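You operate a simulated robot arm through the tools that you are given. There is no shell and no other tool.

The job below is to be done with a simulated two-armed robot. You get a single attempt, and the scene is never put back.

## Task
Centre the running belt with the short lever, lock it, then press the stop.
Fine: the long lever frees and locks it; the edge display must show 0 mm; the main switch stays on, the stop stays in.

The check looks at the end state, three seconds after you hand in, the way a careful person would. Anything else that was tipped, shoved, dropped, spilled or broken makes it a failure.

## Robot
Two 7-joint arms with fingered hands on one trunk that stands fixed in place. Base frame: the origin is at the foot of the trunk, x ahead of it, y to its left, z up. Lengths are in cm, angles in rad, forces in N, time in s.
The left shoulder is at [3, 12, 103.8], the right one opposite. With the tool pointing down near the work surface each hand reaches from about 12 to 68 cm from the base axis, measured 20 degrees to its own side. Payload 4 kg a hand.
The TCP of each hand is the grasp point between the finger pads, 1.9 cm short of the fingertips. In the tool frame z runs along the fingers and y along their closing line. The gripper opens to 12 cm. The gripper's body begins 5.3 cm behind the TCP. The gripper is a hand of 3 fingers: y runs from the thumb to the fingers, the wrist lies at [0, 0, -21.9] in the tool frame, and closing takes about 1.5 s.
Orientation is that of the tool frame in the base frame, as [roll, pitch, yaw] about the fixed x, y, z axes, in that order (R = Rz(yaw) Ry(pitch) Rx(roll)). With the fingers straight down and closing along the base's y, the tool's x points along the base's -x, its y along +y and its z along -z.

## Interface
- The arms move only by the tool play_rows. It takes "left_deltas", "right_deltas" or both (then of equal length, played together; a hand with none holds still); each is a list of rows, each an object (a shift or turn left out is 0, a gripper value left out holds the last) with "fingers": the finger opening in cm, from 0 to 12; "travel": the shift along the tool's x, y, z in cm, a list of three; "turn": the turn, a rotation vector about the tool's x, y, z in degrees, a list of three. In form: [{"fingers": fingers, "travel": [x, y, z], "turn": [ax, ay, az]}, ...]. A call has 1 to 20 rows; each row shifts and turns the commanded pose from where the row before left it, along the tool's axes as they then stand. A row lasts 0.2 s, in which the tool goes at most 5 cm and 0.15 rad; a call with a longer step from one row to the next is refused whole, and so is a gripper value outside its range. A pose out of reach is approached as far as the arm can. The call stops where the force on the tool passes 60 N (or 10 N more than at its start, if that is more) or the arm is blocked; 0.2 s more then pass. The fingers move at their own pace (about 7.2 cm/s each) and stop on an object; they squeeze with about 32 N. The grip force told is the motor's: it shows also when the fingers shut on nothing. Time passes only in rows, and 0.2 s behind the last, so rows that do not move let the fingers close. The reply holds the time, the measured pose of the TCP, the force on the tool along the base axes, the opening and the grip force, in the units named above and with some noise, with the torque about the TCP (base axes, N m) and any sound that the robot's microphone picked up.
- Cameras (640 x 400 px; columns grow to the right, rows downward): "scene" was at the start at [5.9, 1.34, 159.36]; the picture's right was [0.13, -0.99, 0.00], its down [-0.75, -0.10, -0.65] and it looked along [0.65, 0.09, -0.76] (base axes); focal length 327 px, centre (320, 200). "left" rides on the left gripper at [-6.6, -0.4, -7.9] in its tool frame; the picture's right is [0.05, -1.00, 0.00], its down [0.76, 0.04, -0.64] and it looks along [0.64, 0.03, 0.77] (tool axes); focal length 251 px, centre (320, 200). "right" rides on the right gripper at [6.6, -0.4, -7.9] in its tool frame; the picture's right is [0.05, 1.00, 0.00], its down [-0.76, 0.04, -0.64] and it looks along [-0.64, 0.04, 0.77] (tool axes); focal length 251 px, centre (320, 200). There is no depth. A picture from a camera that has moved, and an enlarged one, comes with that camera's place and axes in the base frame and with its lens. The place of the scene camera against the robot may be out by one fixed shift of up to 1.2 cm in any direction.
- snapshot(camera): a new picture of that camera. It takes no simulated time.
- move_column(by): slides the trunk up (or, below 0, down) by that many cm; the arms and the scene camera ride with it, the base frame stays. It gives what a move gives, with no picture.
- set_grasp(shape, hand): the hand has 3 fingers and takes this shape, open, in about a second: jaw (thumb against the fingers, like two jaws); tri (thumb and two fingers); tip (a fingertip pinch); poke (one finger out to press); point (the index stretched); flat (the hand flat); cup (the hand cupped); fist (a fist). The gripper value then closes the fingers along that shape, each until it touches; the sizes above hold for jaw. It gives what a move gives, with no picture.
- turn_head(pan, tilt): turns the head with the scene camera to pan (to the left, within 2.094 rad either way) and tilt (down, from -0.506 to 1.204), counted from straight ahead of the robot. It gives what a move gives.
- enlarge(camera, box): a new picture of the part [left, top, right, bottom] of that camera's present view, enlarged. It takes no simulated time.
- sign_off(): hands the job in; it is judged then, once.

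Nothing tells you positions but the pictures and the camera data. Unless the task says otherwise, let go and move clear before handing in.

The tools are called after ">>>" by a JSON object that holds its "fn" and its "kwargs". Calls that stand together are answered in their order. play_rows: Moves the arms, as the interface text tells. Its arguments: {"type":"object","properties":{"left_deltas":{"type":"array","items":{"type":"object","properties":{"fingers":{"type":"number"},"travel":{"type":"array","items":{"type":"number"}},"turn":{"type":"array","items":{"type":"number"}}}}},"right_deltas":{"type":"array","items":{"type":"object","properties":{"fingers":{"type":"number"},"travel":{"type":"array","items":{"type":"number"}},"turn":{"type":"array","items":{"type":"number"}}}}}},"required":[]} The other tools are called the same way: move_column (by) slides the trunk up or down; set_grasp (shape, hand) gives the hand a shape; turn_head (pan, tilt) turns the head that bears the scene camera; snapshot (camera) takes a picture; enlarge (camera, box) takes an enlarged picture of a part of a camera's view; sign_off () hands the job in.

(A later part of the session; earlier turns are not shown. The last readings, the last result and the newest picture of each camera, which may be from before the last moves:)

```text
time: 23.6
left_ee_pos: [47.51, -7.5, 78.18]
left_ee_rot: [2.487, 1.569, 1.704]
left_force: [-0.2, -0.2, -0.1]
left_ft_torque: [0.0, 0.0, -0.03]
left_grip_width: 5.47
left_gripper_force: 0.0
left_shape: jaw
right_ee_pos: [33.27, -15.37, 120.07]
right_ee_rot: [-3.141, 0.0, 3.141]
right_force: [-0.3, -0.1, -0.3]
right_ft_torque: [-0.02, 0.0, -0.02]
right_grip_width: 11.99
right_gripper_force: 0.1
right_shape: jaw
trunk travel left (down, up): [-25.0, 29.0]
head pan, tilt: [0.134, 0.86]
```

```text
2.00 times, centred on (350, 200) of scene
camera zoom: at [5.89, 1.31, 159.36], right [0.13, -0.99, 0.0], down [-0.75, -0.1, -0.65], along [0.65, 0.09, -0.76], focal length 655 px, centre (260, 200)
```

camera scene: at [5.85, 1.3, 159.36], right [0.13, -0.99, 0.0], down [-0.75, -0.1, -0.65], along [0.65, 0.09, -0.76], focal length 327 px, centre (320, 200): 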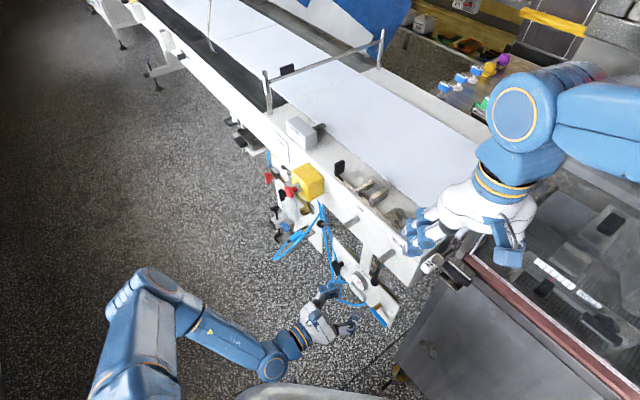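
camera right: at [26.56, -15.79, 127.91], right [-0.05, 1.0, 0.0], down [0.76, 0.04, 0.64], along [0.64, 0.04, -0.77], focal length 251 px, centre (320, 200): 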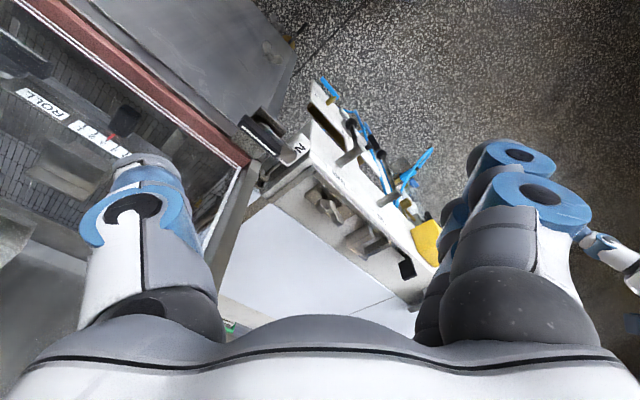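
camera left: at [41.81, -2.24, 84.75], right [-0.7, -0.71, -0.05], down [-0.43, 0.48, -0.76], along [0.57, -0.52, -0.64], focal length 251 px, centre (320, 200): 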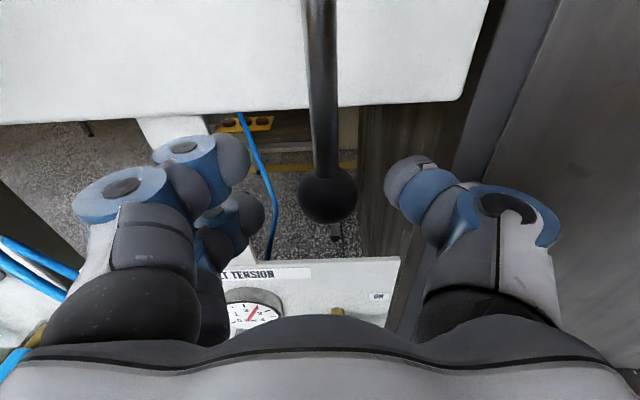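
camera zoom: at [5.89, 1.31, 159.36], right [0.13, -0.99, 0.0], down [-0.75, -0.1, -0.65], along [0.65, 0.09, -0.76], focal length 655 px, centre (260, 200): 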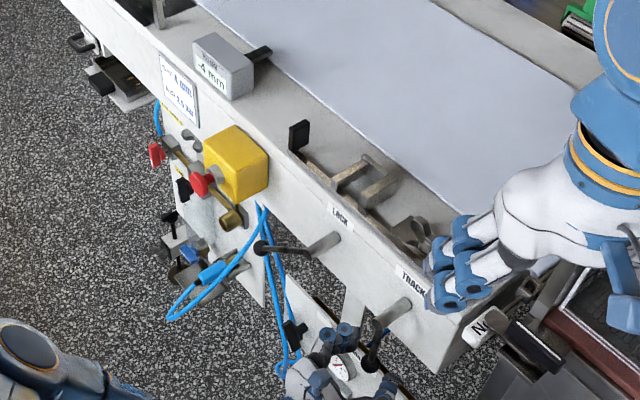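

The TRACK knob lies between the fingers. I'll narrow the fingers to a loose cage and nudge the lever about 1 cm left to see how the display responds.

>>> {"fn": "play_rows", "kwargs": {"left_deltas": [{"travel": [0, -0.35, 0], "fingers": 3.0}, {"fingers": 3.0}, {"fingers": 3.0}, {"fingers": 3.0}, {"travel": [0, 0.5, 0]}, {"travel": [0, 0.4, 0]}, {"travel": [0, 0.4, 0]}]}}

>>> {"fn": "snapshot", "kwargs": {"camera": "left"}}

>>> {"fn": "enlarge", "kwargs": {"camera": "scene", "box": [270, 100, 350, 150]}}

>>> {"fn": "enlarge", "kwargs": {"camera": "scene", "box": [320, 200, 440, 320]}}

```text
time: 25.2
left_ee_pos: [48.19, -7.0, 78.25]
left_ee_rot: [0.157, 1.569, -0.627]
left_force: [0.1, 0.7, 0.0]
left_ft_torque: [-0.01, 0.0, 0.03]
left_grip_width: 3.02
left_gripper_force: 0.0
left_shape: jaw
right_ee_pos: [33.35, -15.24, 120.02]
right_ee_rot: [3.14, -0.001, 3.141]
right_force: [0.1, -0.2, 0.2]
right_ft_torque: [0.0, 0.01, 0.0]
right_grip_width: 11.98
right_gripper_force: 0.1
right_shape: jaw
trunk travel left (down, up): [-25.0, 29.0]
head pan, tilt: [0.134, 0.86]
```

```text
taken
camera left: at [42.44, -1.76, 84.68], right [-0.71, -0.71, -0.05], down [-0.43, 0.48, -0.76], along [0.57, -0.52, -0.64], focal length 251 px, centre (320, 200)
```

left: 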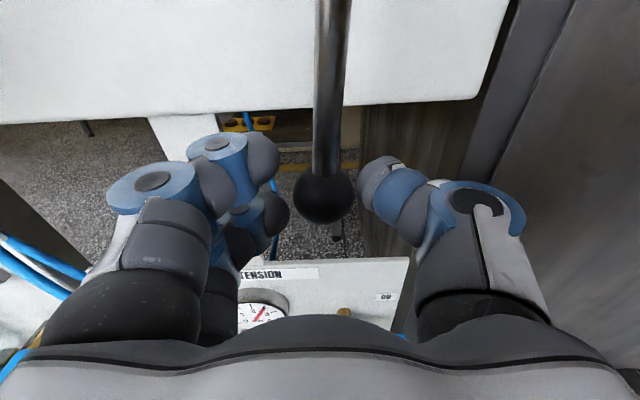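

```text
8.00 times, centred on (310, 125) of scene
camera zoom: at [5.9, 1.34, 159.36], right [0.13, -0.99, 0.0], down [-0.75, -0.1, -0.65], along [0.65, 0.09, -0.76], focal length 2619 px, centre (400, 800)
```

zoom: 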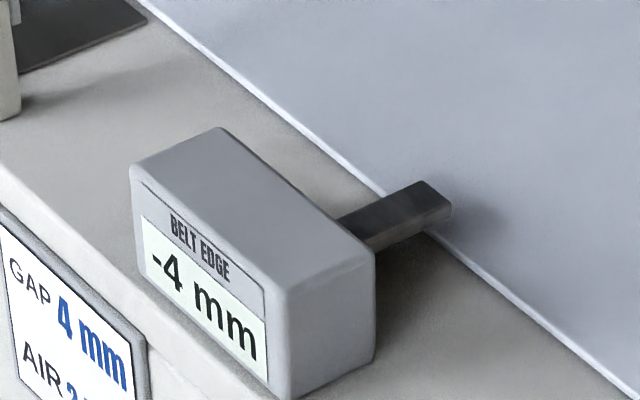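

```text
3.33 times, centred on (380, 260) of scene
camera zoom: at [5.9, 1.34, 159.36], right [0.13, -0.99, 0.0], down [-0.75, -0.1, -0.65], along [0.65, 0.09, -0.76], focal length 1091 px, centre (120, 0)
```

zoom: 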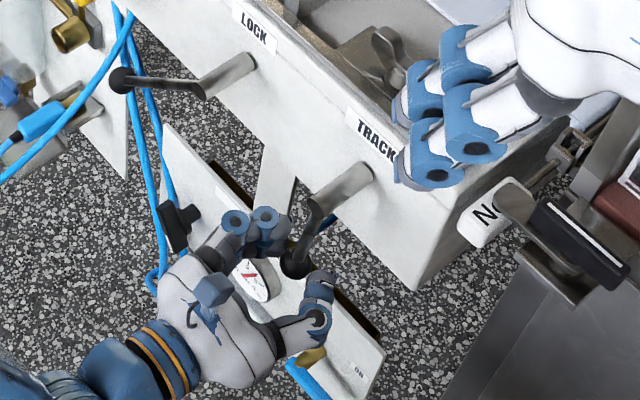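

The lever is just starting to move and the display still reads -4. I'll push about 1.5 cm further left and wait a moment.

>>> {"fn": "play_rows", "kwargs": {"left_deltas": [{"travel": [0, 0.5, 0]}, {"travel": [0, 0.5, 0]}, {"travel": [-0.1, 0.5, 0]}, {}, {}, {}]}}

>>> {"fn": "enlarge", "kwargs": {"camera": "scene", "box": [270, 100, 350, 150]}}

>>> {"fn": "enlarge", "kwargs": {"camera": "scene", "box": [320, 200, 440, 320]}}

```text
time: 26.6
left_ee_pos: [49.34, -6.01, 78.19]
left_ee_rot: [0.172, 1.57, -0.612]
left_force: [-0.4, -0.4, -0.6]
left_ft_torque: [0.02, 0.01, 0.0]
left_grip_width: 3.08
left_gripper_force: 0.1
left_shape: jaw
right_ee_pos: [33.39, -15.33, 120.15]
right_ee_rot: [3.141, -0.001, 3.141]
right_force: [-0.2, -0.8, -0.9]
right_ft_torque: [-0.03, 0.0, 0.01]
right_grip_width: 11.98
right_gripper_force: 0.1
right_shape: jaw
trunk travel left (down, up): [-25.0, 29.0]
head pan, tilt: [0.134, 0.86]
```

```text
8.00 times, centred on (310, 125) of scene
camera zoom: at [5.88, 1.32, 159.36], right [0.13, -0.99, 0.0], down [-0.75, -0.1, -0.65], along [0.65, 0.09, -0.76], focal length 2619 px, centre (400, 800)
```

zoom: 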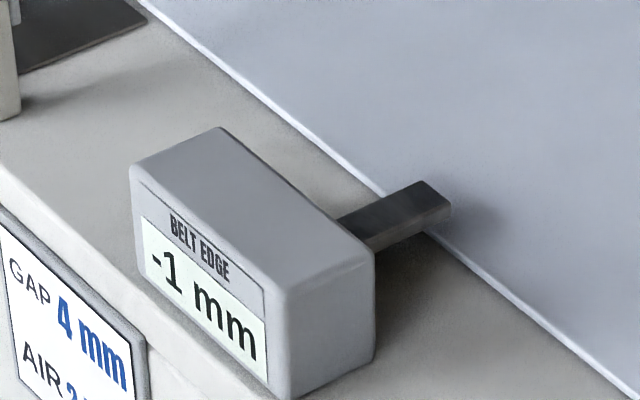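

```text
3.33 times, centred on (380, 260) of scene
camera zoom: at [5.88, 1.32, 159.36], right [0.13, -0.99, 0.0], down [-0.75, -0.1, -0.65], along [0.65, 0.09, -0.76], focal length 1091 px, centre (120, 0)
```

zoom: 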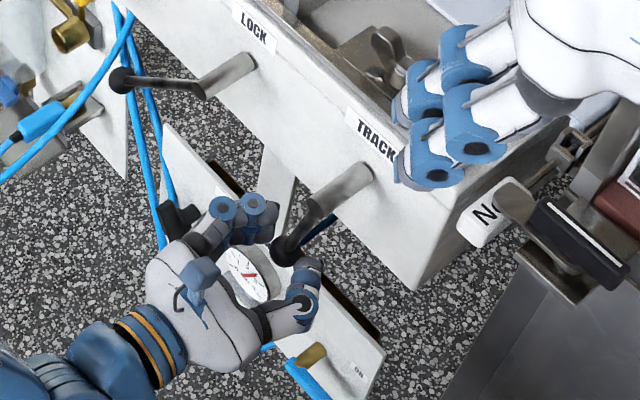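

Moving left brings the display to -1 mm. I'll hold still for a second to see whether it settles or keeps drifting.

>>> {"fn": "play_rows", "kwargs": {"left_deltas": [{}, {}, {}, {}, {}]}}

>>> {"fn": "enlarge", "kwargs": {"camera": "scene", "box": [270, 100, 350, 150]}}

>>> {"fn": "snapshot", "kwargs": {"camera": "left"}}

```text
time: 27.8
left_ee_pos: [49.33, -6.03, 78.13]
left_ee_rot: [-2.586, 1.571, 2.91]
left_force: [0.1, -0.8, -0.4]
left_ft_torque: [-0.02, -0.05, 0.0]
left_grip_width: 3.07
left_gripper_force: 0.1
left_shape: jaw
right_ee_pos: [33.29, -15.27, 120.01]
right_ee_rot: [3.141, -0.001, 3.141]
right_force: [-0.5, -0.2, 0.7]
right_ft_torque: [0.0, -0.01, 0.0]
right_grip_width: 11.97
right_gripper_force: 0.2
right_shape: jaw
trunk travel left (down, up): [-25.0, 29.0]
head pan, tilt: [0.134, 0.86]
```

```text
8.00 times, centred on (310, 125) of scene
camera zoom: at [5.88, 1.32, 159.36], right [0.13, -0.99, 0.0], down [-0.75, -0.1, -0.65], along [0.65, 0.09, -0.76], focal length 2619 px, centre (400, 800)
```

zoom: 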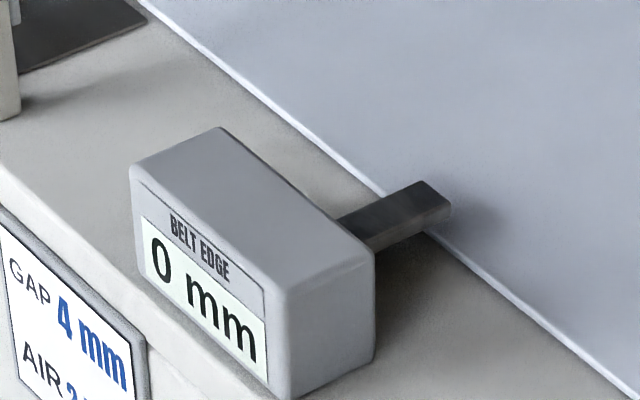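

```text
taken
camera left: at [43.53, -0.69, 84.68], right [-0.71, -0.71, -0.05], down [-0.43, 0.48, -0.76], along [0.57, -0.52, -0.64], focal length 251 px, centre (320, 200)
```

left: 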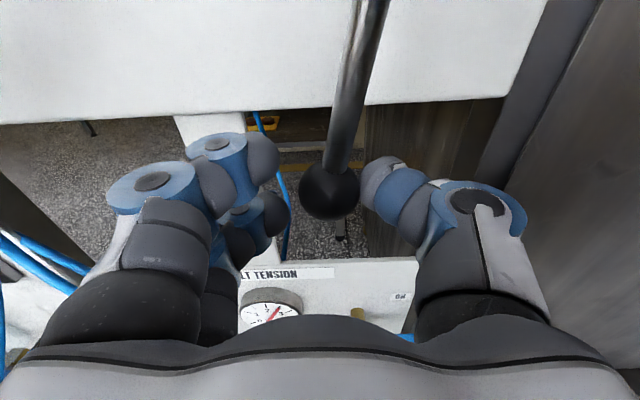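

It now reads 0 mm. I'll wait another second to see whether it stays or drifts past.

>>> {"fn": "play_rows", "kwargs": {"left_deltas": [{}, {}, {}, {}, {}]}}

>>> {"fn": "enlarge", "kwargs": {"camera": "scene", "box": [270, 100, 350, 150]}}

```text
time: 29.0
left_ee_pos: [49.19, -5.91, 78.04]
left_ee_rot: [0.613, 1.569, -0.173]
left_force: [-2.2, -0.7, -0.4]
left_ft_torque: [0.02, 0.0, 0.0]
left_grip_width: 3.03
left_gripper_force: 0.1
left_shape: jaw
right_ee_pos: [33.25, -15.22, 120.1]
right_ee_rot: [-3.139, -0.001, 3.14]
right_force: [1.0, -0.4, -0.3]
right_ft_torque: [0.03, -0.01, 0.02]
right_grip_width: 11.98
right_gripper_force: 0.0
right_shape: jaw
trunk travel left (down, up): [-25.0, 29.0]
head pan, tilt: [0.134, 0.86]
```

```text
8.00 times, centred on (310, 125) of scene
camera zoom: at [5.88, 1.33, 159.36], right [0.13, -0.99, 0.0], down [-0.75, -0.1, -0.65], along [0.65, 0.09, -0.76], focal length 2619 px, centre (400, 800)
```

zoom: 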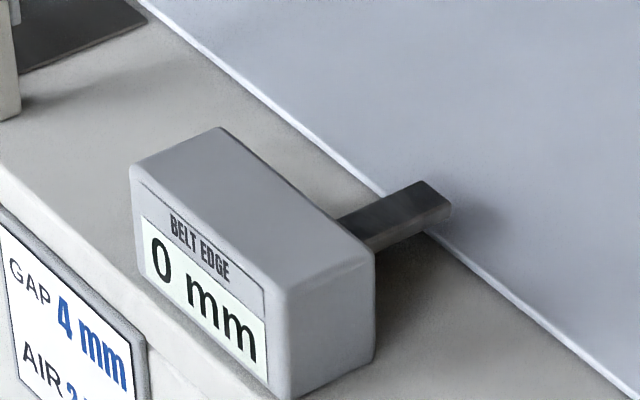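

It's still 0 mm. I'll wait two more seconds to confirm it has settled before leaving the lever.

>>> {"fn": "play_rows", "kwargs": {"left_deltas": [{}, {}, {}, {}, {}, {}, {}, {}, {}, {}]}}

>>> {"fn": "enlarge", "kwargs": {"camera": "scene", "box": [270, 100, 350, 150]}}

>>> {"fn": "enlarge", "kwargs": {"camera": "scene", "box": [320, 200, 440, 320]}}

```text
time: 31.2
left_ee_pos: [49.29, -5.96, 78.16]
left_ee_rot: [0.645, 1.57, -0.14]
left_force: [-0.7, -0.4, 0.5]
left_ft_torque: [0.02, -0.02, 0.02]
left_grip_width: 3.06
left_gripper_force: 0.0
left_shape: jaw
right_ee_pos: [33.43, -15.45, 119.98]
right_ee_rot: [-3.141, 0.001, 3.141]
right_force: [-0.2, -0.1, 0.1]
right_ft_torque: [0.02, 0.01, 0.0]
right_grip_width: 12.0
right_gripper_force: 0.0
right_shape: jaw
trunk travel left (down, up): [-25.0, 29.0]
head pan, tilt: [0.134, 0.86]
```

```text
8.00 times, centred on (310, 125) of scene
camera zoom: at [5.88, 1.33, 159.36], right [0.13, -0.99, 0.0], down [-0.75, -0.1, -0.65], along [0.65, 0.09, -0.76], focal length 2619 px, centre (400, 800)
```

zoom: 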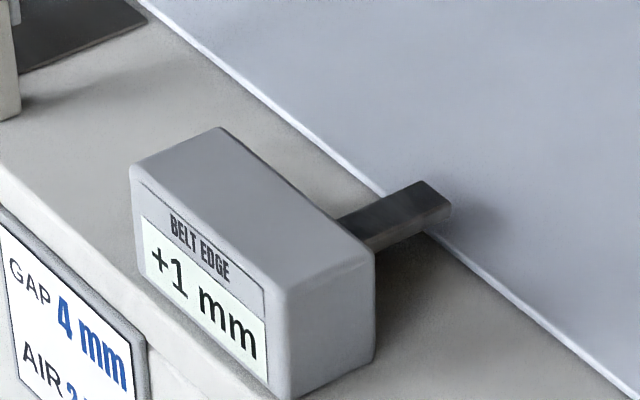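

```text
3.33 times, centred on (380, 260) of scene
camera zoom: at [5.88, 1.33, 159.36], right [0.13, -0.99, 0.0], down [-0.75, -0.1, -0.65], along [0.65, 0.09, -0.76], focal length 1091 px, centre (120, 0)
```

zoom: 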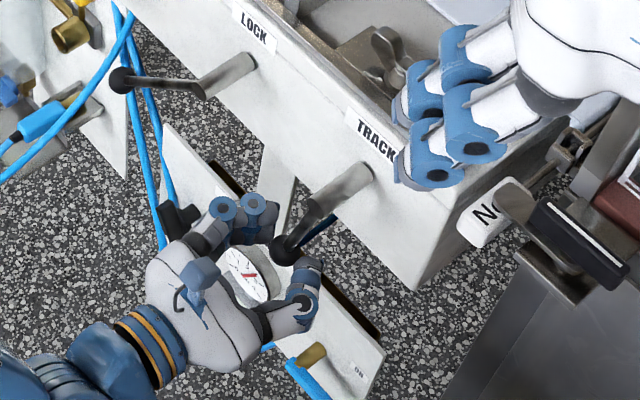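

It has crept to +1 mm, so there is either a lag or a continued drift. I'll keep still and read again.

>>> {"fn": "play_rows", "kwargs": {"left_deltas": [{}, {}, {}, {}, {}, {}, {}, {}, {}, {}, {}, {}]}}

>>> {"fn": "enlarge", "kwargs": {"camera": "scene", "box": [270, 100, 350, 150]}}

```text
time: 33.8
left_ee_pos: [49.23, -6.07, 78.13]
left_ee_rot: [0.699, 1.569, -0.084]
left_force: [0.9, -0.9, 0.5]
left_ft_torque: [0.0, 0.0, -0.01]
left_grip_width: 3.0
left_gripper_force: 0.1
left_shape: jaw
right_ee_pos: [33.43, -15.32, 120.1]
right_ee_rot: [3.141, 0.0, -3.14]
right_force: [0.1, -0.5, 0.3]
right_ft_torque: [0.0, -0.01, -0.01]
right_grip_width: 12.01
right_gripper_force: 0.0
right_shape: jaw
trunk travel left (down, up): [-25.0, 29.0]
head pan, tilt: [0.134, 0.86]
```

```text
8.00 times, centred on (310, 125) of scene
camera zoom: at [5.88, 1.33, 159.36], right [0.13, -0.99, 0.0], down [-0.75, -0.1, -0.65], along [0.65, 0.09, -0.76], focal length 2619 px, centre (400, 800)
```

zoom: 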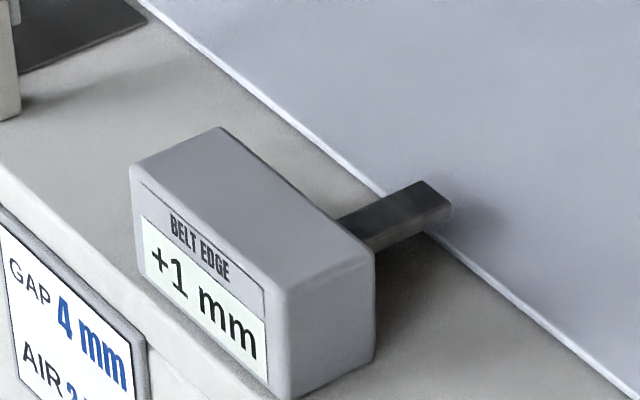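

It's steady at +1 mm, so it's a lag that settles near +0.6 and not a drift. I'll nudge the lever slightly back right with the other finger.

>>> {"fn": "play_rows", "kwargs": {"left_deltas": [{"travel": [0, -0.4, 0]}, {"travel": [0, -0.3, 0]}, {}, {}, {}, {}, {}]}}

>>> {"fn": "enlarge", "kwargs": {"camera": "scene", "box": [270, 100, 350, 150]}}

>>> {"fn": "snapshot", "kwargs": {"camera": "left"}}

```text
time: 35.4
left_ee_pos: [48.82, -6.35, 78.23]
left_ee_rot: [0.569, 1.57, -0.218]
left_force: [-0.6, 0.2, -0.7]
left_ft_torque: [0.02, 0.0, 0.0]
left_grip_width: 3.04
left_gripper_force: 0.0
left_shape: jaw
right_ee_pos: [33.32, -15.29, 119.97]
right_ee_rot: [3.141, -0.001, -3.141]
right_force: [1.1, -0.3, -0.3]
right_ft_torque: [-0.01, 0.0, -0.04]
right_grip_width: 12.0
right_gripper_force: 0.1
right_shape: jaw
trunk travel left (down, up): [-25.0, 29.0]
head pan, tilt: [0.134, 0.86]
```

```text
8.00 times, centred on (310, 125) of scene
camera zoom: at [5.88, 1.33, 159.36], right [0.13, -0.99, 0.0], down [-0.75, -0.1, -0.65], along [0.65, 0.09, -0.76], focal length 2619 px, centre (400, 800)
```

zoom: 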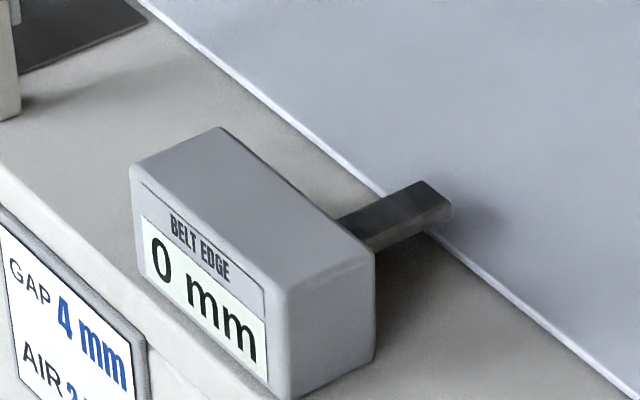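

```text
taken
camera left: at [43.02, -1.2, 84.74], right [-0.71, -0.71, -0.05], down [-0.43, 0.48, -0.76], along [0.57, -0.52, -0.64], focal length 251 px, centre (320, 200)
```

left: 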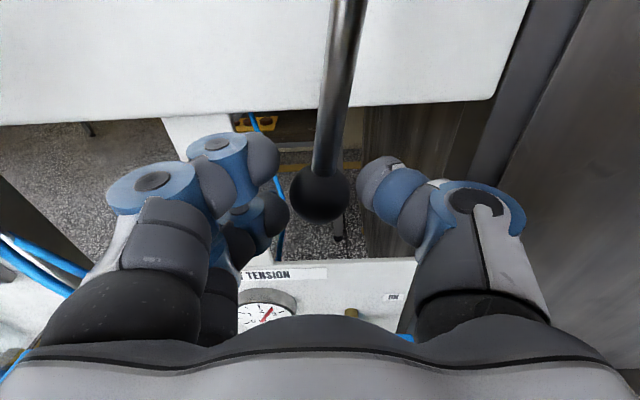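

It's back to 0 mm with the left finger just touching the knob. I'll wait three seconds to let it settle fully and re-read.

>>> {"fn": "play_rows", "kwargs": {"left_deltas": [{}, {}, {}, {}, {}, {}, {}, {}, {}, {}, {}, {}, {}, {}, {}]}}

>>> {"fn": "enlarge", "kwargs": {"camera": "scene", "box": [270, 100, 350, 150]}}

```text
time: 38.6
left_ee_pos: [48.78, -6.48, 78.12]
left_ee_rot: [0.638, 1.571, -0.145]
left_force: [-0.6, -0.1, 0.6]
left_ft_torque: [0.02, 0.01, -0.01]
left_grip_width: 3.01
left_gripper_force: 0.0
left_shape: jaw
right_ee_pos: [33.36, -15.26, 120.07]
right_ee_rot: [-3.141, 0.001, -3.141]
right_force: [-1.1, 0.6, 0.6]
right_ft_torque: [0.03, -0.01, 0.04]
right_grip_width: 12.01
right_gripper_force: 0.0
right_shape: jaw
trunk travel left (down, up): [-25.0, 29.0]
head pan, tilt: [0.134, 0.86]
```

```text
8.00 times, centred on (310, 125) of scene
camera zoom: at [5.88, 1.33, 159.36], right [0.13, -0.99, 0.0], down [-0.75, -0.1, -0.65], along [0.65, 0.09, -0.76], focal length 2619 px, centre (400, 800)
```

zoom: 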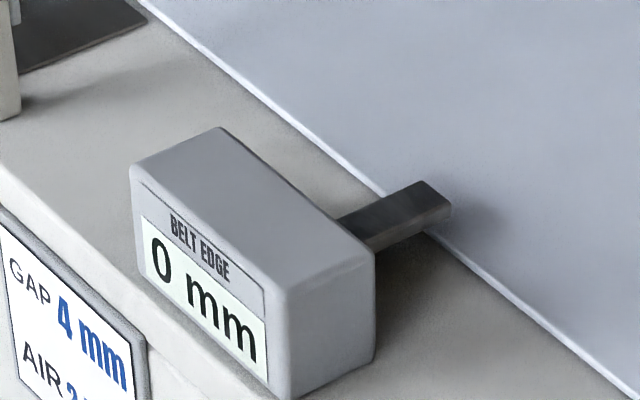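

It's steady at 0 mm. To sit nearer the middle of the 0 band I'll nudge 1.5 mm more right and check again.

>>> {"fn": "play_rows", "kwargs": {"left_deltas": [{"travel": [0, -0.15, 0]}, {}, {}, {}, {}, {}, {}, {}, {}, {}, {}, {}, {}, {}, {}]}}

>>> {"fn": "enlarge", "kwargs": {"camera": "scene", "box": [270, 100, 350, 150]}}

>>> {"fn": "snapshot", "kwargs": {"camera": "left"}}

```text
time: 41.8
left_ee_pos: [48.65, -6.6, 78.21]
left_ee_rot: [-2.54, 1.569, 2.958]
left_force: [-0.1, -0.4, -0.2]
left_ft_torque: [-0.01, -0.01, 0.04]
left_grip_width: 3.03
left_gripper_force: 0.0
left_shape: jaw
right_ee_pos: [33.32, -15.32, 120.06]
right_ee_rot: [-3.14, 0.0, -3.141]
right_force: [-0.2, 0.1, -0.2]
right_ft_torque: [-0.01, 0.03, 0.02]
right_grip_width: 11.99
right_gripper_force: 0.1
right_shape: jaw
trunk travel left (down, up): [-25.0, 29.0]
head pan, tilt: [0.134, 0.86]
```

```text
8.00 times, centred on (310, 125) of scene
camera zoom: at [5.88, 1.33, 159.36], right [0.13, -0.99, 0.0], down [-0.75, -0.1, -0.65], along [0.65, 0.09, -0.76], focal length 2619 px, centre (400, 800)
```

zoom: 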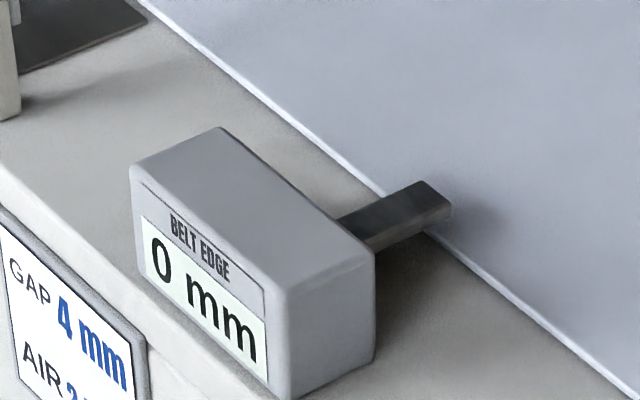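

```text
taken
camera left: at [42.91, -1.28, 84.81], right [-0.71, -0.71, -0.05], down [-0.43, 0.48, -0.76], along [0.57, -0.52, -0.64], focal length 251 px, centre (320, 200)
```

left: 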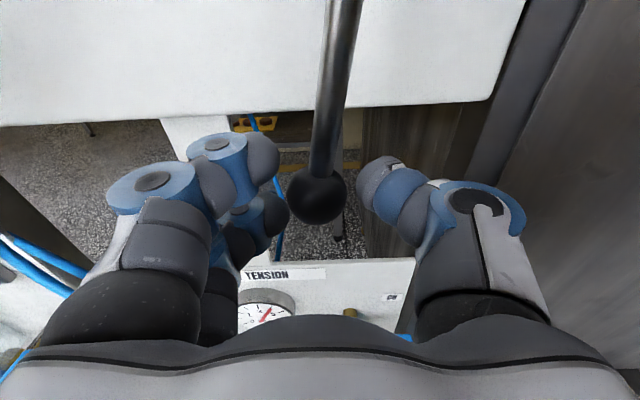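

It holds 0 mm. I'll open the fingers and back straight out from the TRACK lever, then check that the display stays at 0.

>>> {"fn": "play_rows", "kwargs": {"left_deltas": [{"fingers": 6}, {"fingers": 6}, {"fingers": 6}, {"travel": [0, 0, -1.5]}, {"travel": [0, 0, -3]}, {"travel": [0, 0, -3]}, {"travel": [0, 0, -3]}, {}]}}

>>> {"fn": "enlarge", "kwargs": {"camera": "scene", "box": [270, 100, 350, 150]}}

>>> {"fn": "snapshot", "kwargs": {"camera": "left"}}

```text
time: 43.6
left_ee_pos: [41.22, 0.8, 78.41]
left_ee_rot: [0.824, 1.571, 0.038]
left_force: [-0.2, -0.6, -0.6]
left_ft_torque: [-0.03, 0.0, 0.01]
left_grip_width: 5.96
left_gripper_force: 0.0
left_shape: jaw
right_ee_pos: [33.29, -15.43, 120.07]
right_ee_rot: [-3.141, 0.0, 3.139]
right_force: [0.2, -0.5, 0.0]
right_ft_torque: [0.01, -0.04, -0.02]
right_grip_width: 11.97
right_gripper_force: 0.0
right_shape: jaw
trunk travel left (down, up): [-25.0, 29.0]
head pan, tilt: [0.134, 0.86]
```

```text
8.00 times, centred on (310, 125) of scene
camera zoom: at [5.92, 1.3, 159.36], right [0.13, -0.99, 0.0], down [-0.75, -0.1, -0.65], along [0.65, 0.09, -0.76], focal length 2619 px, centre (400, 800)
```

zoom: 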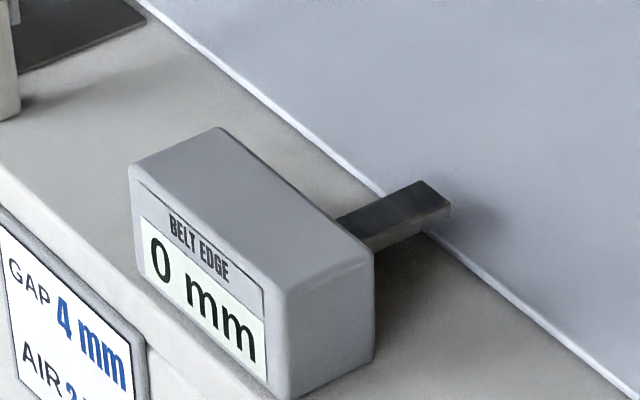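

```text
taken
camera left: at [35.42, 6.09, 84.92], right [-0.71, -0.71, -0.05], down [-0.43, 0.48, -0.76], along [0.57, -0.52, -0.64], focal length 251 px, centre (320, 200)
```

left: 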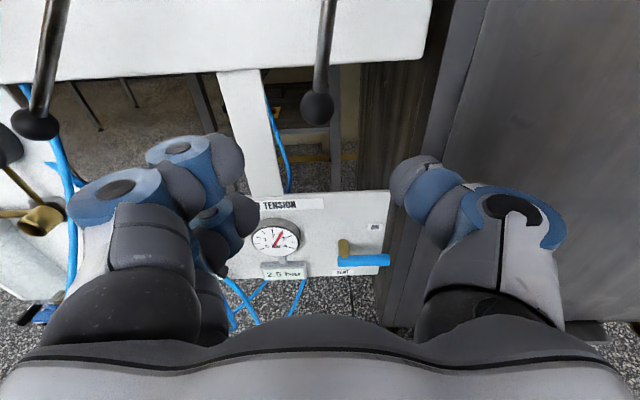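

The display stays at 0 mm with the hand away from TRACK. Now I'll slide back left and up, to in front of the middle of the tilted LOCK rod.

>>> {"fn": "play_rows", "kwargs": {"left_deltas": [{"travel": [-1.32, 3.6, 0]}, {"travel": [-1.32, 3.6, 0]}, {"travel": [-1.32, 3.6, 0]}, {"travel": [-1.32, 3.6, 0]}, {"travel": [-1.32, 3.6, 0]}]}}

>>> {"fn": "snapshot", "kwargs": {"camera": "left"}}

>>> {"fn": "enlarge", "kwargs": {"camera": "scene", "box": [270, 100, 430, 300]}}

```text
time: 44.8
left_ee_pos: [54.18, 13.76, 85.0]
left_ee_rot: [-1.692, 1.57, -2.474]
left_force: [-1.0, -0.2, -0.7]
left_ft_torque: [-0.01, 0.01, 0.01]
left_grip_width: 5.99
left_gripper_force: 0.1
left_shape: jaw
right_ee_pos: [33.41, -15.38, 119.98]
right_ee_rot: [3.141, -0.002, -3.141]
right_force: [-0.1, 0.0, -0.6]
right_ft_torque: [0.01, 0.0, 0.0]
right_grip_width: 12.0
right_gripper_force: 0.1
right_shape: jaw
trunk travel left (down, up): [-25.0, 29.0]
head pan, tilt: [0.134, 0.86]
```

```text
taken
camera left: at [48.36, 18.99, 91.63], right [-0.71, -0.71, -0.05], down [-0.43, 0.48, -0.76], along [0.57, -0.52, -0.64], focal length 251 px, centre (320, 200)
```

left: 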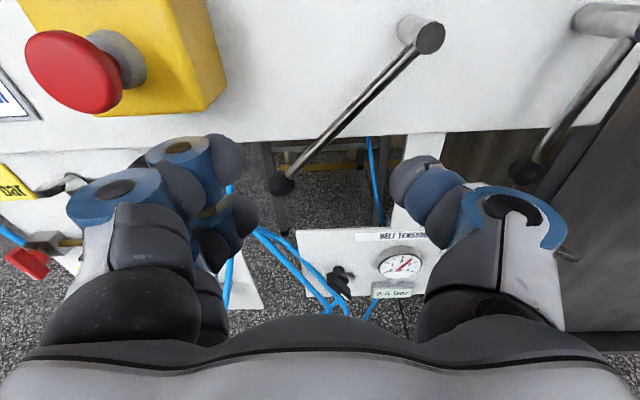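

```text
2.00 times, centred on (350, 200) of scene
camera zoom: at [5.9, 1.37, 159.36], right [0.13, -0.99, 0.0], down [-0.75, -0.1, -0.65], along [0.65, 0.09, -0.76], focal length 655 px, centre (260, 200)
```

zoom: 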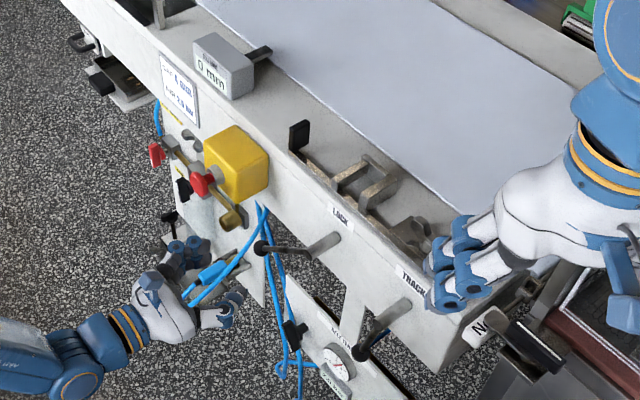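

I have a clear view: LOCK hub at about (τ=41, z≈89), lever about 44° left, stop face near [66.5,18.0,89.3]. I'll lower a bit, open to 7 cm and advance partway so the fingers straddle the rod.

>>> {"fn": "play_rows", "kwargs": {"left_deltas": [{"travel": [1.5, 0.4, 0], "fingers": 7}, {"travel": [1.5, 0.3, 0]}, {"travel": [0, 0, 2.5]}, {"travel": [0, 0, 2.5]}]}}

>>> {"fn": "snapshot", "kwargs": {"camera": "left"}}

```text
time: 45.8
left_ee_pos: [58.07, 10.62, 82.04]
left_ee_rot: [-2.765, 1.571, 2.734]
left_force: [-0.3, -0.5, 0.2]
left_ft_torque: [-0.02, 0.0, 0.0]
left_grip_width: 6.94
left_gripper_force: 0.0
left_shape: jaw
right_ee_pos: [33.32, -15.29, 120.07]
right_ee_rot: [3.141, 0.0, -3.141]
right_force: [-0.9, 0.2, 0.2]
right_ft_torque: [-0.02, -0.02, 0.0]
right_grip_width: 11.95
right_gripper_force: 0.1
right_shape: jaw
trunk travel left (down, up): [-25.0, 29.0]
head pan, tilt: [0.134, 0.86]
```

```text
taken
camera left: at [52.38, 15.86, 88.53], right [-0.71, -0.71, -0.05], down [-0.43, 0.48, -0.76], along [0.57, -0.52, -0.64], focal length 251 px, centre (320, 200)
```

left: 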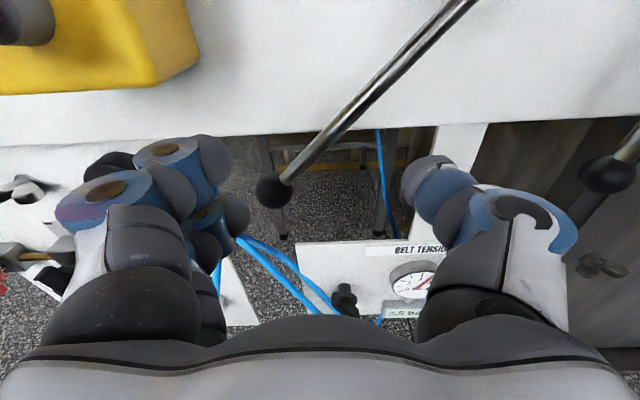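

The fingers straddle the rod well. I'll raise 1 cm so the lower finger clears the knob, then advance the rest of the way.

>>> {"fn": "play_rows", "kwargs": {"left_deltas": [{"travel": [-1.0, 0, 0]}, {"travel": [0, 0, 2.0]}, {"travel": [0, 0, 1.7]}, {"travel": [0, 0, 1.0]}]}}

>>> {"fn": "snapshot", "kwargs": {"camera": "left"}}

>>> {"fn": "enlarge", "kwargs": {"camera": "scene", "box": [270, 180, 430, 300]}}

```text
time: 46.8
left_ee_pos: [61.24, 7.05, 82.73]
left_ee_rot: [-1.6, 1.568, -2.386]
left_force: [-0.3, 0.0, 0.0]
left_ft_torque: [-0.02, -0.03, 0.01]
left_grip_width: 6.97
left_gripper_force: 0.0
left_shape: jaw
right_ee_pos: [33.39, -15.32, 120.08]
right_ee_rot: [3.141, -0.001, 3.14]
right_force: [0.2, 0.4, -0.5]
right_ft_torque: [-0.01, -0.02, -0.01]
right_grip_width: 12.0
right_gripper_force: 0.2
right_shape: jaw
trunk travel left (down, up): [-25.0, 29.0]
head pan, tilt: [0.134, 0.86]
```

```text
taken
camera left: at [55.55, 12.43, 89.35], right [-0.71, -0.71, -0.05], down [-0.43, 0.48, -0.76], along [0.57, -0.52, -0.64], focal length 251 px, centre (320, 200)
```

left: 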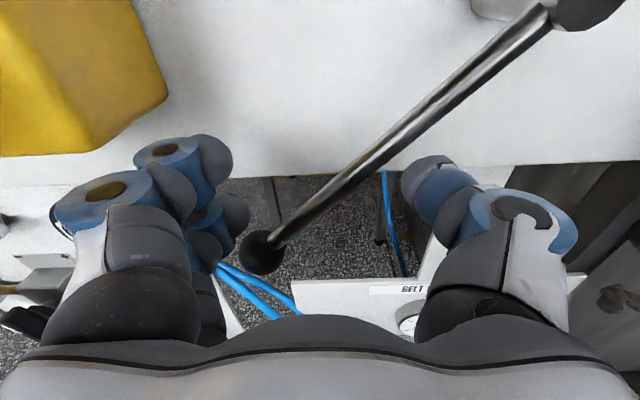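

```text
3.33 times, centred on (350, 240) of scene
camera zoom: at [5.91, 1.3, 159.36], right [0.13, -0.99, 0.0], down [-0.75, -0.1, -0.65], along [0.65, 0.09, -0.76], focal length 1091 px, centre (220, 67)
```

zoom: 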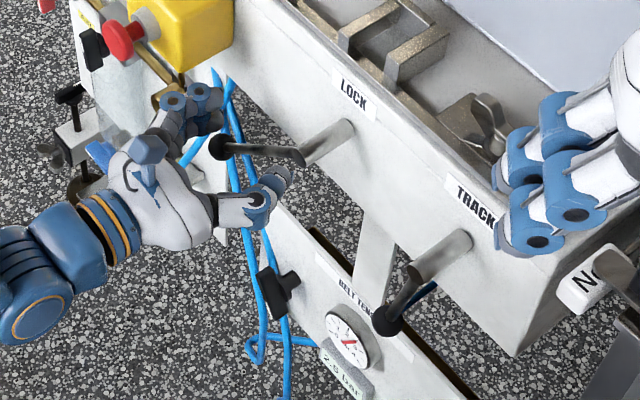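

The rod is between the fingers. I'll push it back right in stages, watching the force and the edge display.

>>> {"fn": "play_rows", "kwargs": {"left_deltas": [{"travel": [0, -0.8, 0]}, {"travel": [0, -0.8, 0]}, {"travel": [0, -0.8, 0]}, {"travel": [0, -0.8, 0]}, {"travel": [0, -0.8, 0]}]}}

>>> {"fn": "snapshot", "kwargs": {"camera": "left"}}

>>> {"fn": "enlarge", "kwargs": {"camera": "scene", "box": [270, 180, 430, 300]}}

```text
time: 48.0
left_ee_pos: [58.45, 4.36, 82.87]
left_ee_rot: [2.206, 1.571, 1.423]
left_force: [2.6, 2.5, 0.6]
left_ft_torque: [0.05, -0.03, 0.06]
left_grip_width: 7.14
left_gripper_force: 0.0
left_shape: jaw
right_ee_pos: [33.29, -15.34, 120.05]
right_ee_rot: [3.142, 0.001, -3.141]
right_force: [-0.3, 0.5, 0.0]
right_ft_torque: [-0.01, 0.01, -0.03]
right_grip_width: 12.0
right_gripper_force: 0.1
right_shape: jaw
trunk travel left (down, up): [-25.0, 29.0]
head pan, tilt: [0.134, 0.86]
```

```text
taken
camera left: at [52.7, 9.61, 89.35], right [-0.71, -0.71, -0.05], down [-0.43, 0.48, -0.76], along [0.57, -0.52, -0.64], focal length 251 px, centre (320, 200)
```

left: 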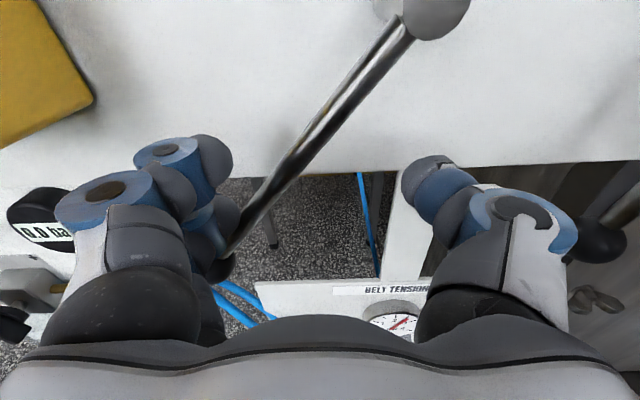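

```text
3.33 times, centred on (350, 240) of scene
camera zoom: at [5.9, 1.36, 159.36], right [0.13, -0.99, 0.0], down [-0.75, -0.1, -0.65], along [0.65, 0.09, -0.76], focal length 1091 px, centre (220, 67)
```

zoom: 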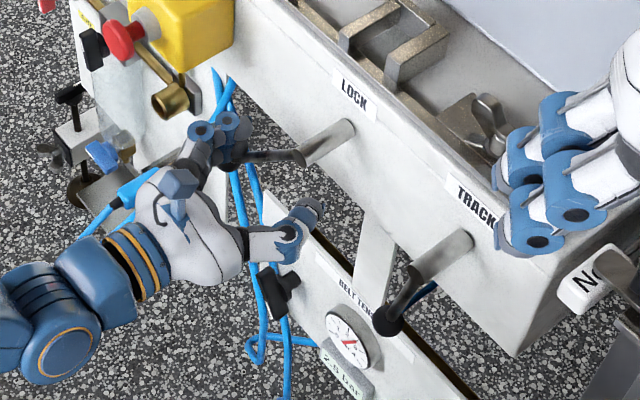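

The lever is returning with about 4 N. I'll continue right while narrowing the grip, so the thumb stays away from TRACK.

>>> {"fn": "play_rows", "kwargs": {"left_deltas": [{"travel": [0, -0.6, 0], "fingers": 6}, {"travel": [0, -0.6, 0], "fingers": 5.5}, {"travel": [0, -0.6, 0], "fingers": 5}, {"travel": [0, -0.5, 0], "fingers": 4.5}, {"fingers": 4.5}]}}

>>> {"fn": "snapshot", "kwargs": {"camera": "left"}}

>>> {"fn": "enlarge", "kwargs": {"camera": "scene", "box": [270, 100, 430, 300]}}

```text
time: 49.2
left_ee_pos: [56.85, 2.72, 82.86]
left_ee_rot: [-1.611, 1.57, -2.393]
left_force: [1.5, 3.6, -0.9]
left_ft_torque: [0.06, -0.03, 0.07]
left_grip_width: 4.76
left_gripper_force: 0.1
left_shape: jaw
right_ee_pos: [33.34, -15.35, 119.98]
right_ee_rot: [3.141, 0.0, 3.14]
right_force: [-0.6, 0.3, 0.3]
right_ft_torque: [0.04, -0.02, -0.01]
right_grip_width: 12.0
right_gripper_force: 0.0
right_shape: jaw
trunk travel left (down, up): [-25.0, 29.0]
head pan, tilt: [0.134, 0.86]
```

```text
taken
camera left: at [51.09, 7.91, 89.37], right [-0.71, -0.71, -0.05], down [-0.43, 0.48, -0.76], along [0.57, -0.52, -0.64], focal length 251 px, centre (320, 200)
```

left: 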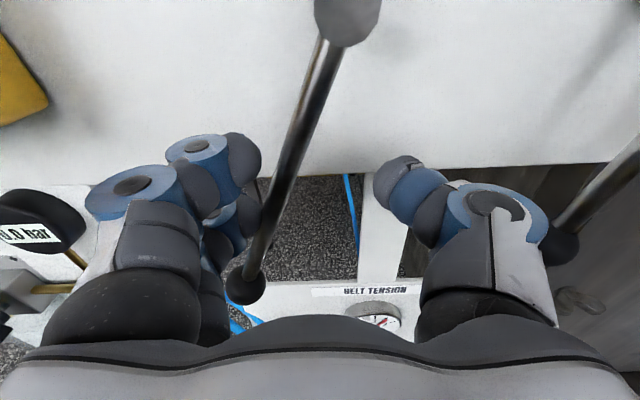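

```text
2.00 times, centred on (350, 200) of scene
camera zoom: at [5.92, 1.38, 159.36], right [0.13, -0.99, 0.0], down [-0.75, -0.1, -0.65], along [0.65, 0.09, -0.76], focal length 655 px, centre (260, 200)
```

zoom: 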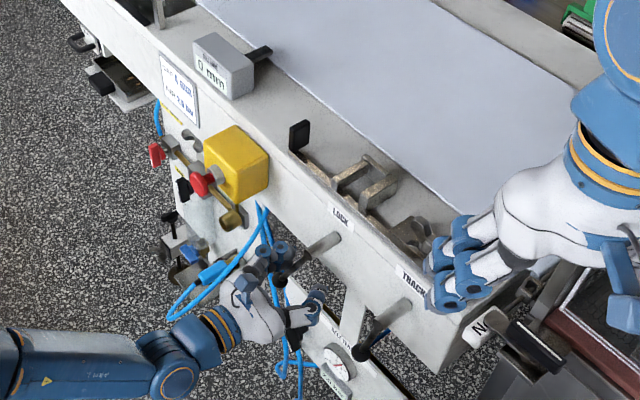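

The display is still 0 mm and the lever is about 17° from vertical. I'll keep narrowing and pushing right.

>>> {"fn": "play_rows", "kwargs": {"left_deltas": [{"travel": [0, -0.4, 0], "fingers": 4.0}, {"travel": [0, -0.4, 0], "fingers": 3.5}, {"travel": [0, -0.3, 0], "fingers": 3.0}, {"travel": [0, -0.3, 0]}, {}]}}

>>> {"fn": "snapshot", "kwargs": {"camera": "left"}}

>>> {"fn": "enlarge", "kwargs": {"camera": "scene", "box": [270, 100, 430, 300]}}

```text
time: 50.4
left_ee_pos: [55.74, 1.69, 82.92]
left_ee_rot: [-2.041, 1.569, -2.825]
left_force: [4.0, 5.1, -1.9]
left_ft_torque: [0.02, 0.03, 0.03]
left_grip_width: 3.14
left_gripper_force: 0.0
left_shape: jaw
right_ee_pos: [33.28, -15.34, 120.05]
right_ee_rot: [3.141, -0.001, -3.141]
right_force: [0.3, 0.3, 0.7]
right_ft_torque: [-0.02, 0.02, -0.05]
right_grip_width: 12.0
right_gripper_force: 0.0
right_shape: jaw
trunk travel left (down, up): [-25.0, 29.0]
head pan, tilt: [0.134, 0.86]
```

```text
taken
camera left: at [50.07, 6.94, 89.43], right [-0.71, -0.71, -0.05], down [-0.43, 0.48, -0.76], along [0.57, -0.52, -0.64], focal length 251 px, centre (320, 200)
```

left: 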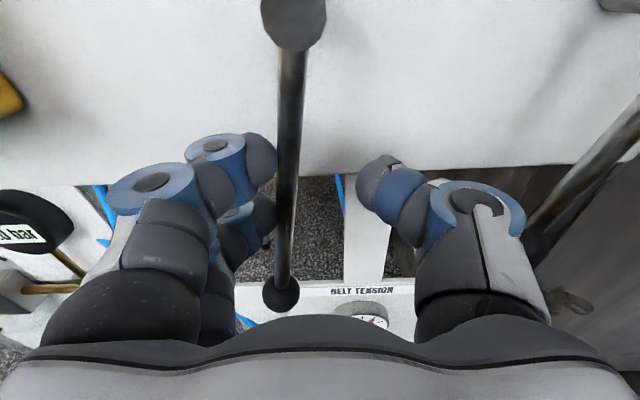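

```text
2.00 times, centred on (350, 200) of scene
camera zoom: at [5.95, 1.39, 159.36], right [0.13, -0.99, 0.0], down [-0.75, -0.1, -0.65], along [0.64, 0.09, -0.76], focal length 655 px, centre (260, 200)
```

zoom: 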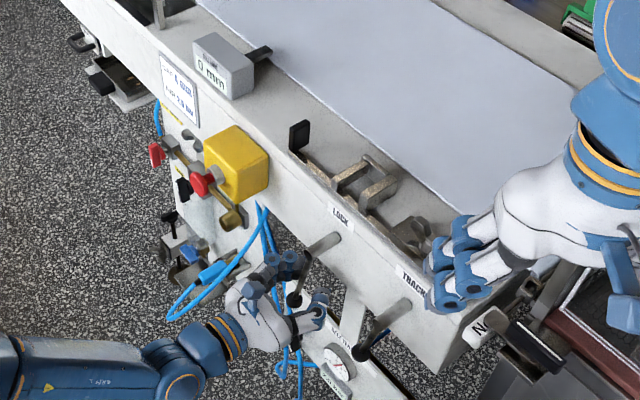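

About 10° remains. I'll push another ~1.6 cm right, where I expect the locked end stop.

>>> {"fn": "play_rows", "kwargs": {"left_deltas": [{"travel": [0, -0.4, 0]}, {"travel": [0, -0.4, 0]}, {"travel": [0, -0.4, 0]}, {"travel": [0, -0.3, 0]}]}}

>>> {"fn": "snapshot", "kwargs": {"camera": "left"}}

>>> {"fn": "enlarge", "kwargs": {"camera": "scene", "box": [270, 100, 430, 300]}}

```text
time: 51.4
left_ee_pos: [54.75, 0.77, 82.85]
left_ee_rot: [-1.692, 1.568, -2.475]
left_force: [3.6, 6.8, -2.9]
left_ft_torque: [-0.04, 0.03, 0.14]
left_grip_width: 3.17
left_gripper_force: 0.1
left_shape: jaw
right_ee_pos: [33.55, -15.4, 120.12]
right_ee_rot: [3.141, -0.002, -3.141]
right_force: [0.4, -0.2, -0.6]
right_ft_torque: [0.02, 0.0, 0.02]
right_grip_width: 11.97
right_gripper_force: 0.1
right_shape: jaw
trunk travel left (down, up): [-25.0, 29.0]
head pan, tilt: [0.134, 0.86]
```

```text
taken
camera left: at [49.16, 6.02, 89.38], right [-0.7, -0.71, -0.05], down [-0.43, 0.48, -0.76], along [0.57, -0.52, -0.64], focal length 251 px, centre (320, 200)
```

left: 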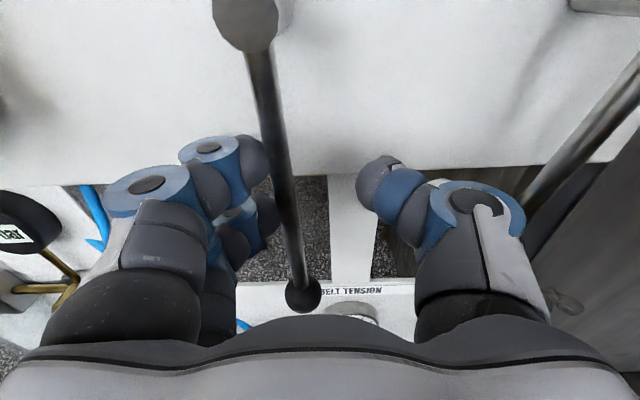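

```text
2.00 times, centred on (350, 200) of scene
camera zoom: at [5.97, 1.44, 159.36], right [0.13, -0.99, 0.0], down [-0.75, -0.1, -0.65], along [0.64, 0.09, -0.76], focal length 655 px, centre (260, 200)
```

zoom: 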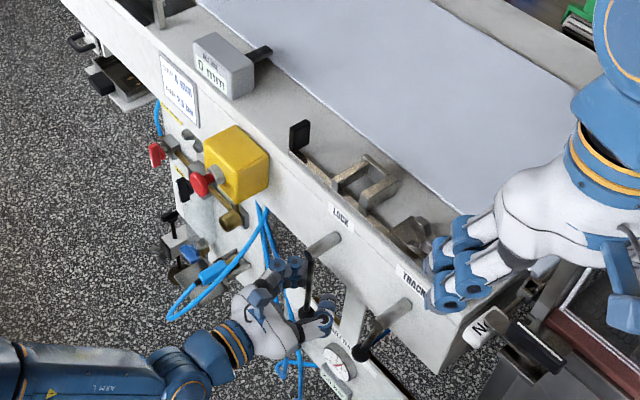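

The lever is now vertical, as it was at the start. I'll push a little more to feel whether it is against its locked stop.

>>> {"fn": "play_rows", "kwargs": {"left_deltas": [{"travel": [0, -0.25, 0]}, {"travel": [0, -0.25, 0]}]}}

>>> {"fn": "snapshot", "kwargs": {"camera": "left"}}

```text
time: 52.0
left_ee_pos: [54.54, 0.55, 82.85]
left_ee_rot: [-1.536, 1.57, -2.316]
left_force: [5.2, 14.3, -1.8]
left_ft_torque: [-0.04, 0.02, 0.28]
left_grip_width: 3.33
left_gripper_force: 0.1
left_shape: jaw
right_ee_pos: [33.53, -15.22, 120.08]
right_ee_rot: [-3.138, -0.001, -3.14]
right_force: [0.1, 0.1, 0.3]
right_ft_torque: [0.02, -0.01, 0.03]
right_grip_width: 11.99
right_gripper_force: 0.1
right_shape: jaw
trunk travel left (down, up): [-25.0, 29.0]
head pan, tilt: [0.134, 0.86]
```

```text
taken
camera left: at [48.82, 5.77, 89.34], right [-0.7, -0.71, -0.05], down [-0.43, 0.48, -0.76], along [0.57, -0.51, -0.64], focal length 251 px, centre (320, 200)
```

left: 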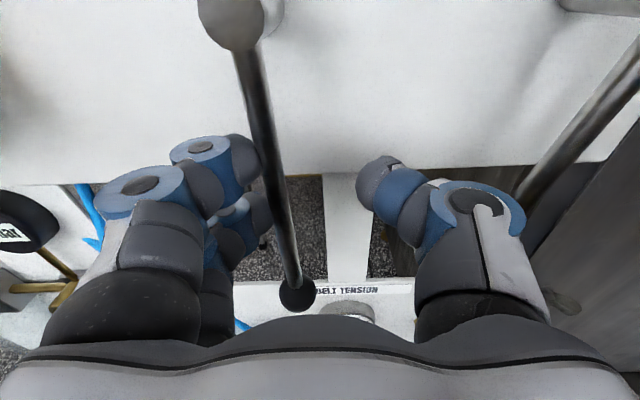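

The force rises with no further motion, so the LOCK lever is against its stop at vertical, the locked position. I'll relax, open, back straight out and check the display and levers.

>>> {"fn": "play_rows", "kwargs": {"left_deltas": [{"travel": [0, 0.5, 0]}, {"travel": [0, 0.4, 0], "fingers": 5.5}, {"fingers": 5.5}, {"travel": [0, 0, -2]}, {"travel": [0, 0, -3]}, {"travel": [0, 0, -3]}, {"travel": [0, 0, -3]}, {"travel": [0, 0, -2]}]}}

>>> {"fn": "snapshot", "kwargs": {"camera": "left"}}

>>> {"fn": "enlarge", "kwargs": {"camera": "scene", "box": [270, 100, 350, 150]}}

>>> {"fn": "enlarge", "kwargs": {"camera": "scene", "box": [310, 190, 430, 310]}}

```text
time: 53.8
left_ee_pos: [45.96, 10.18, 83.0]
left_ee_rot: [-0.739, 1.57, -1.524]
left_force: [0.1, -0.1, 0.5]
left_ft_torque: [0.01, 0.0, -0.01]
left_grip_width: 5.46
left_gripper_force: 0.0
left_shape: jaw
right_ee_pos: [33.3, -15.31, 120.12]
right_ee_rot: [-3.14, 0.0, -3.141]
right_force: [0.2, -0.9, 0.3]
right_ft_torque: [0.0, -0.03, 0.0]
right_grip_width: 12.0
right_gripper_force: 0.0
right_shape: jaw
trunk travel left (down, up): [-25.0, 29.0]
head pan, tilt: [0.134, 0.86]
```

```text
taken
camera left: at [40.24, 15.47, 89.47], right [-0.71, -0.71, -0.05], down [-0.43, 0.48, -0.76], along [0.57, -0.52, -0.64], focal length 251 px, centre (320, 200)
```

left: 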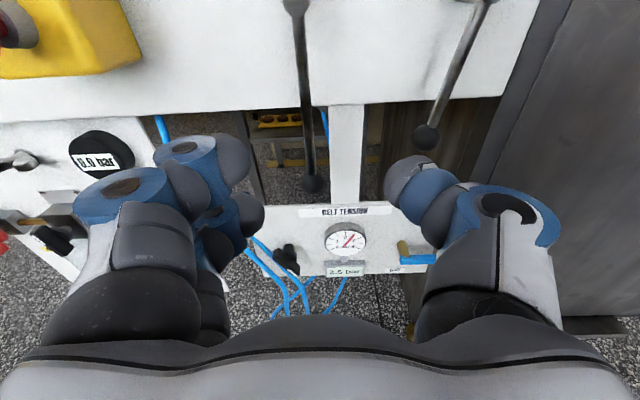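

```text
8.00 times, centred on (310, 125) of scene
camera zoom: at [5.85, 1.35, 159.36], right [0.13, -0.99, 0.0], down [-0.75, -0.1, -0.65], along [0.65, 0.09, -0.76], focal length 2619 px, centre (400, 800)
```

zoom: 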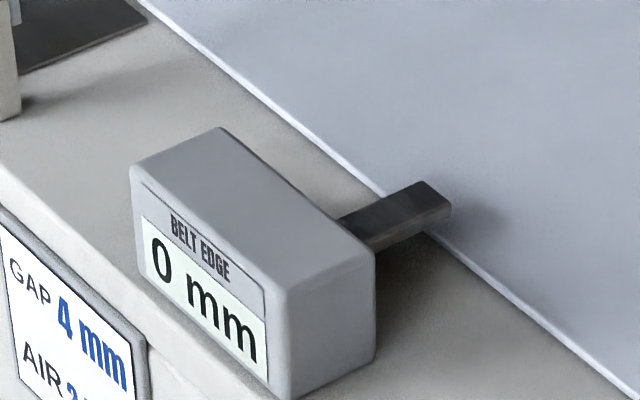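

```text
3.33 times, centred on (370, 250) of scene
camera zoom: at [5.85, 1.35, 159.36], right [0.13, -0.99, 0.0], down [-0.75, -0.1, -0.65], along [0.65, 0.09, -0.76], focal length 1091 px, centre (153, 33)
```

zoom: 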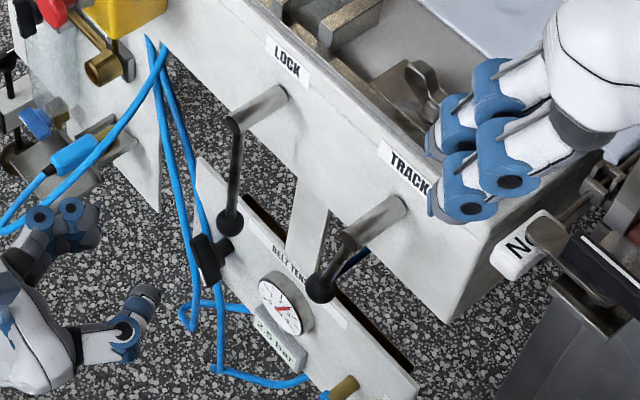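

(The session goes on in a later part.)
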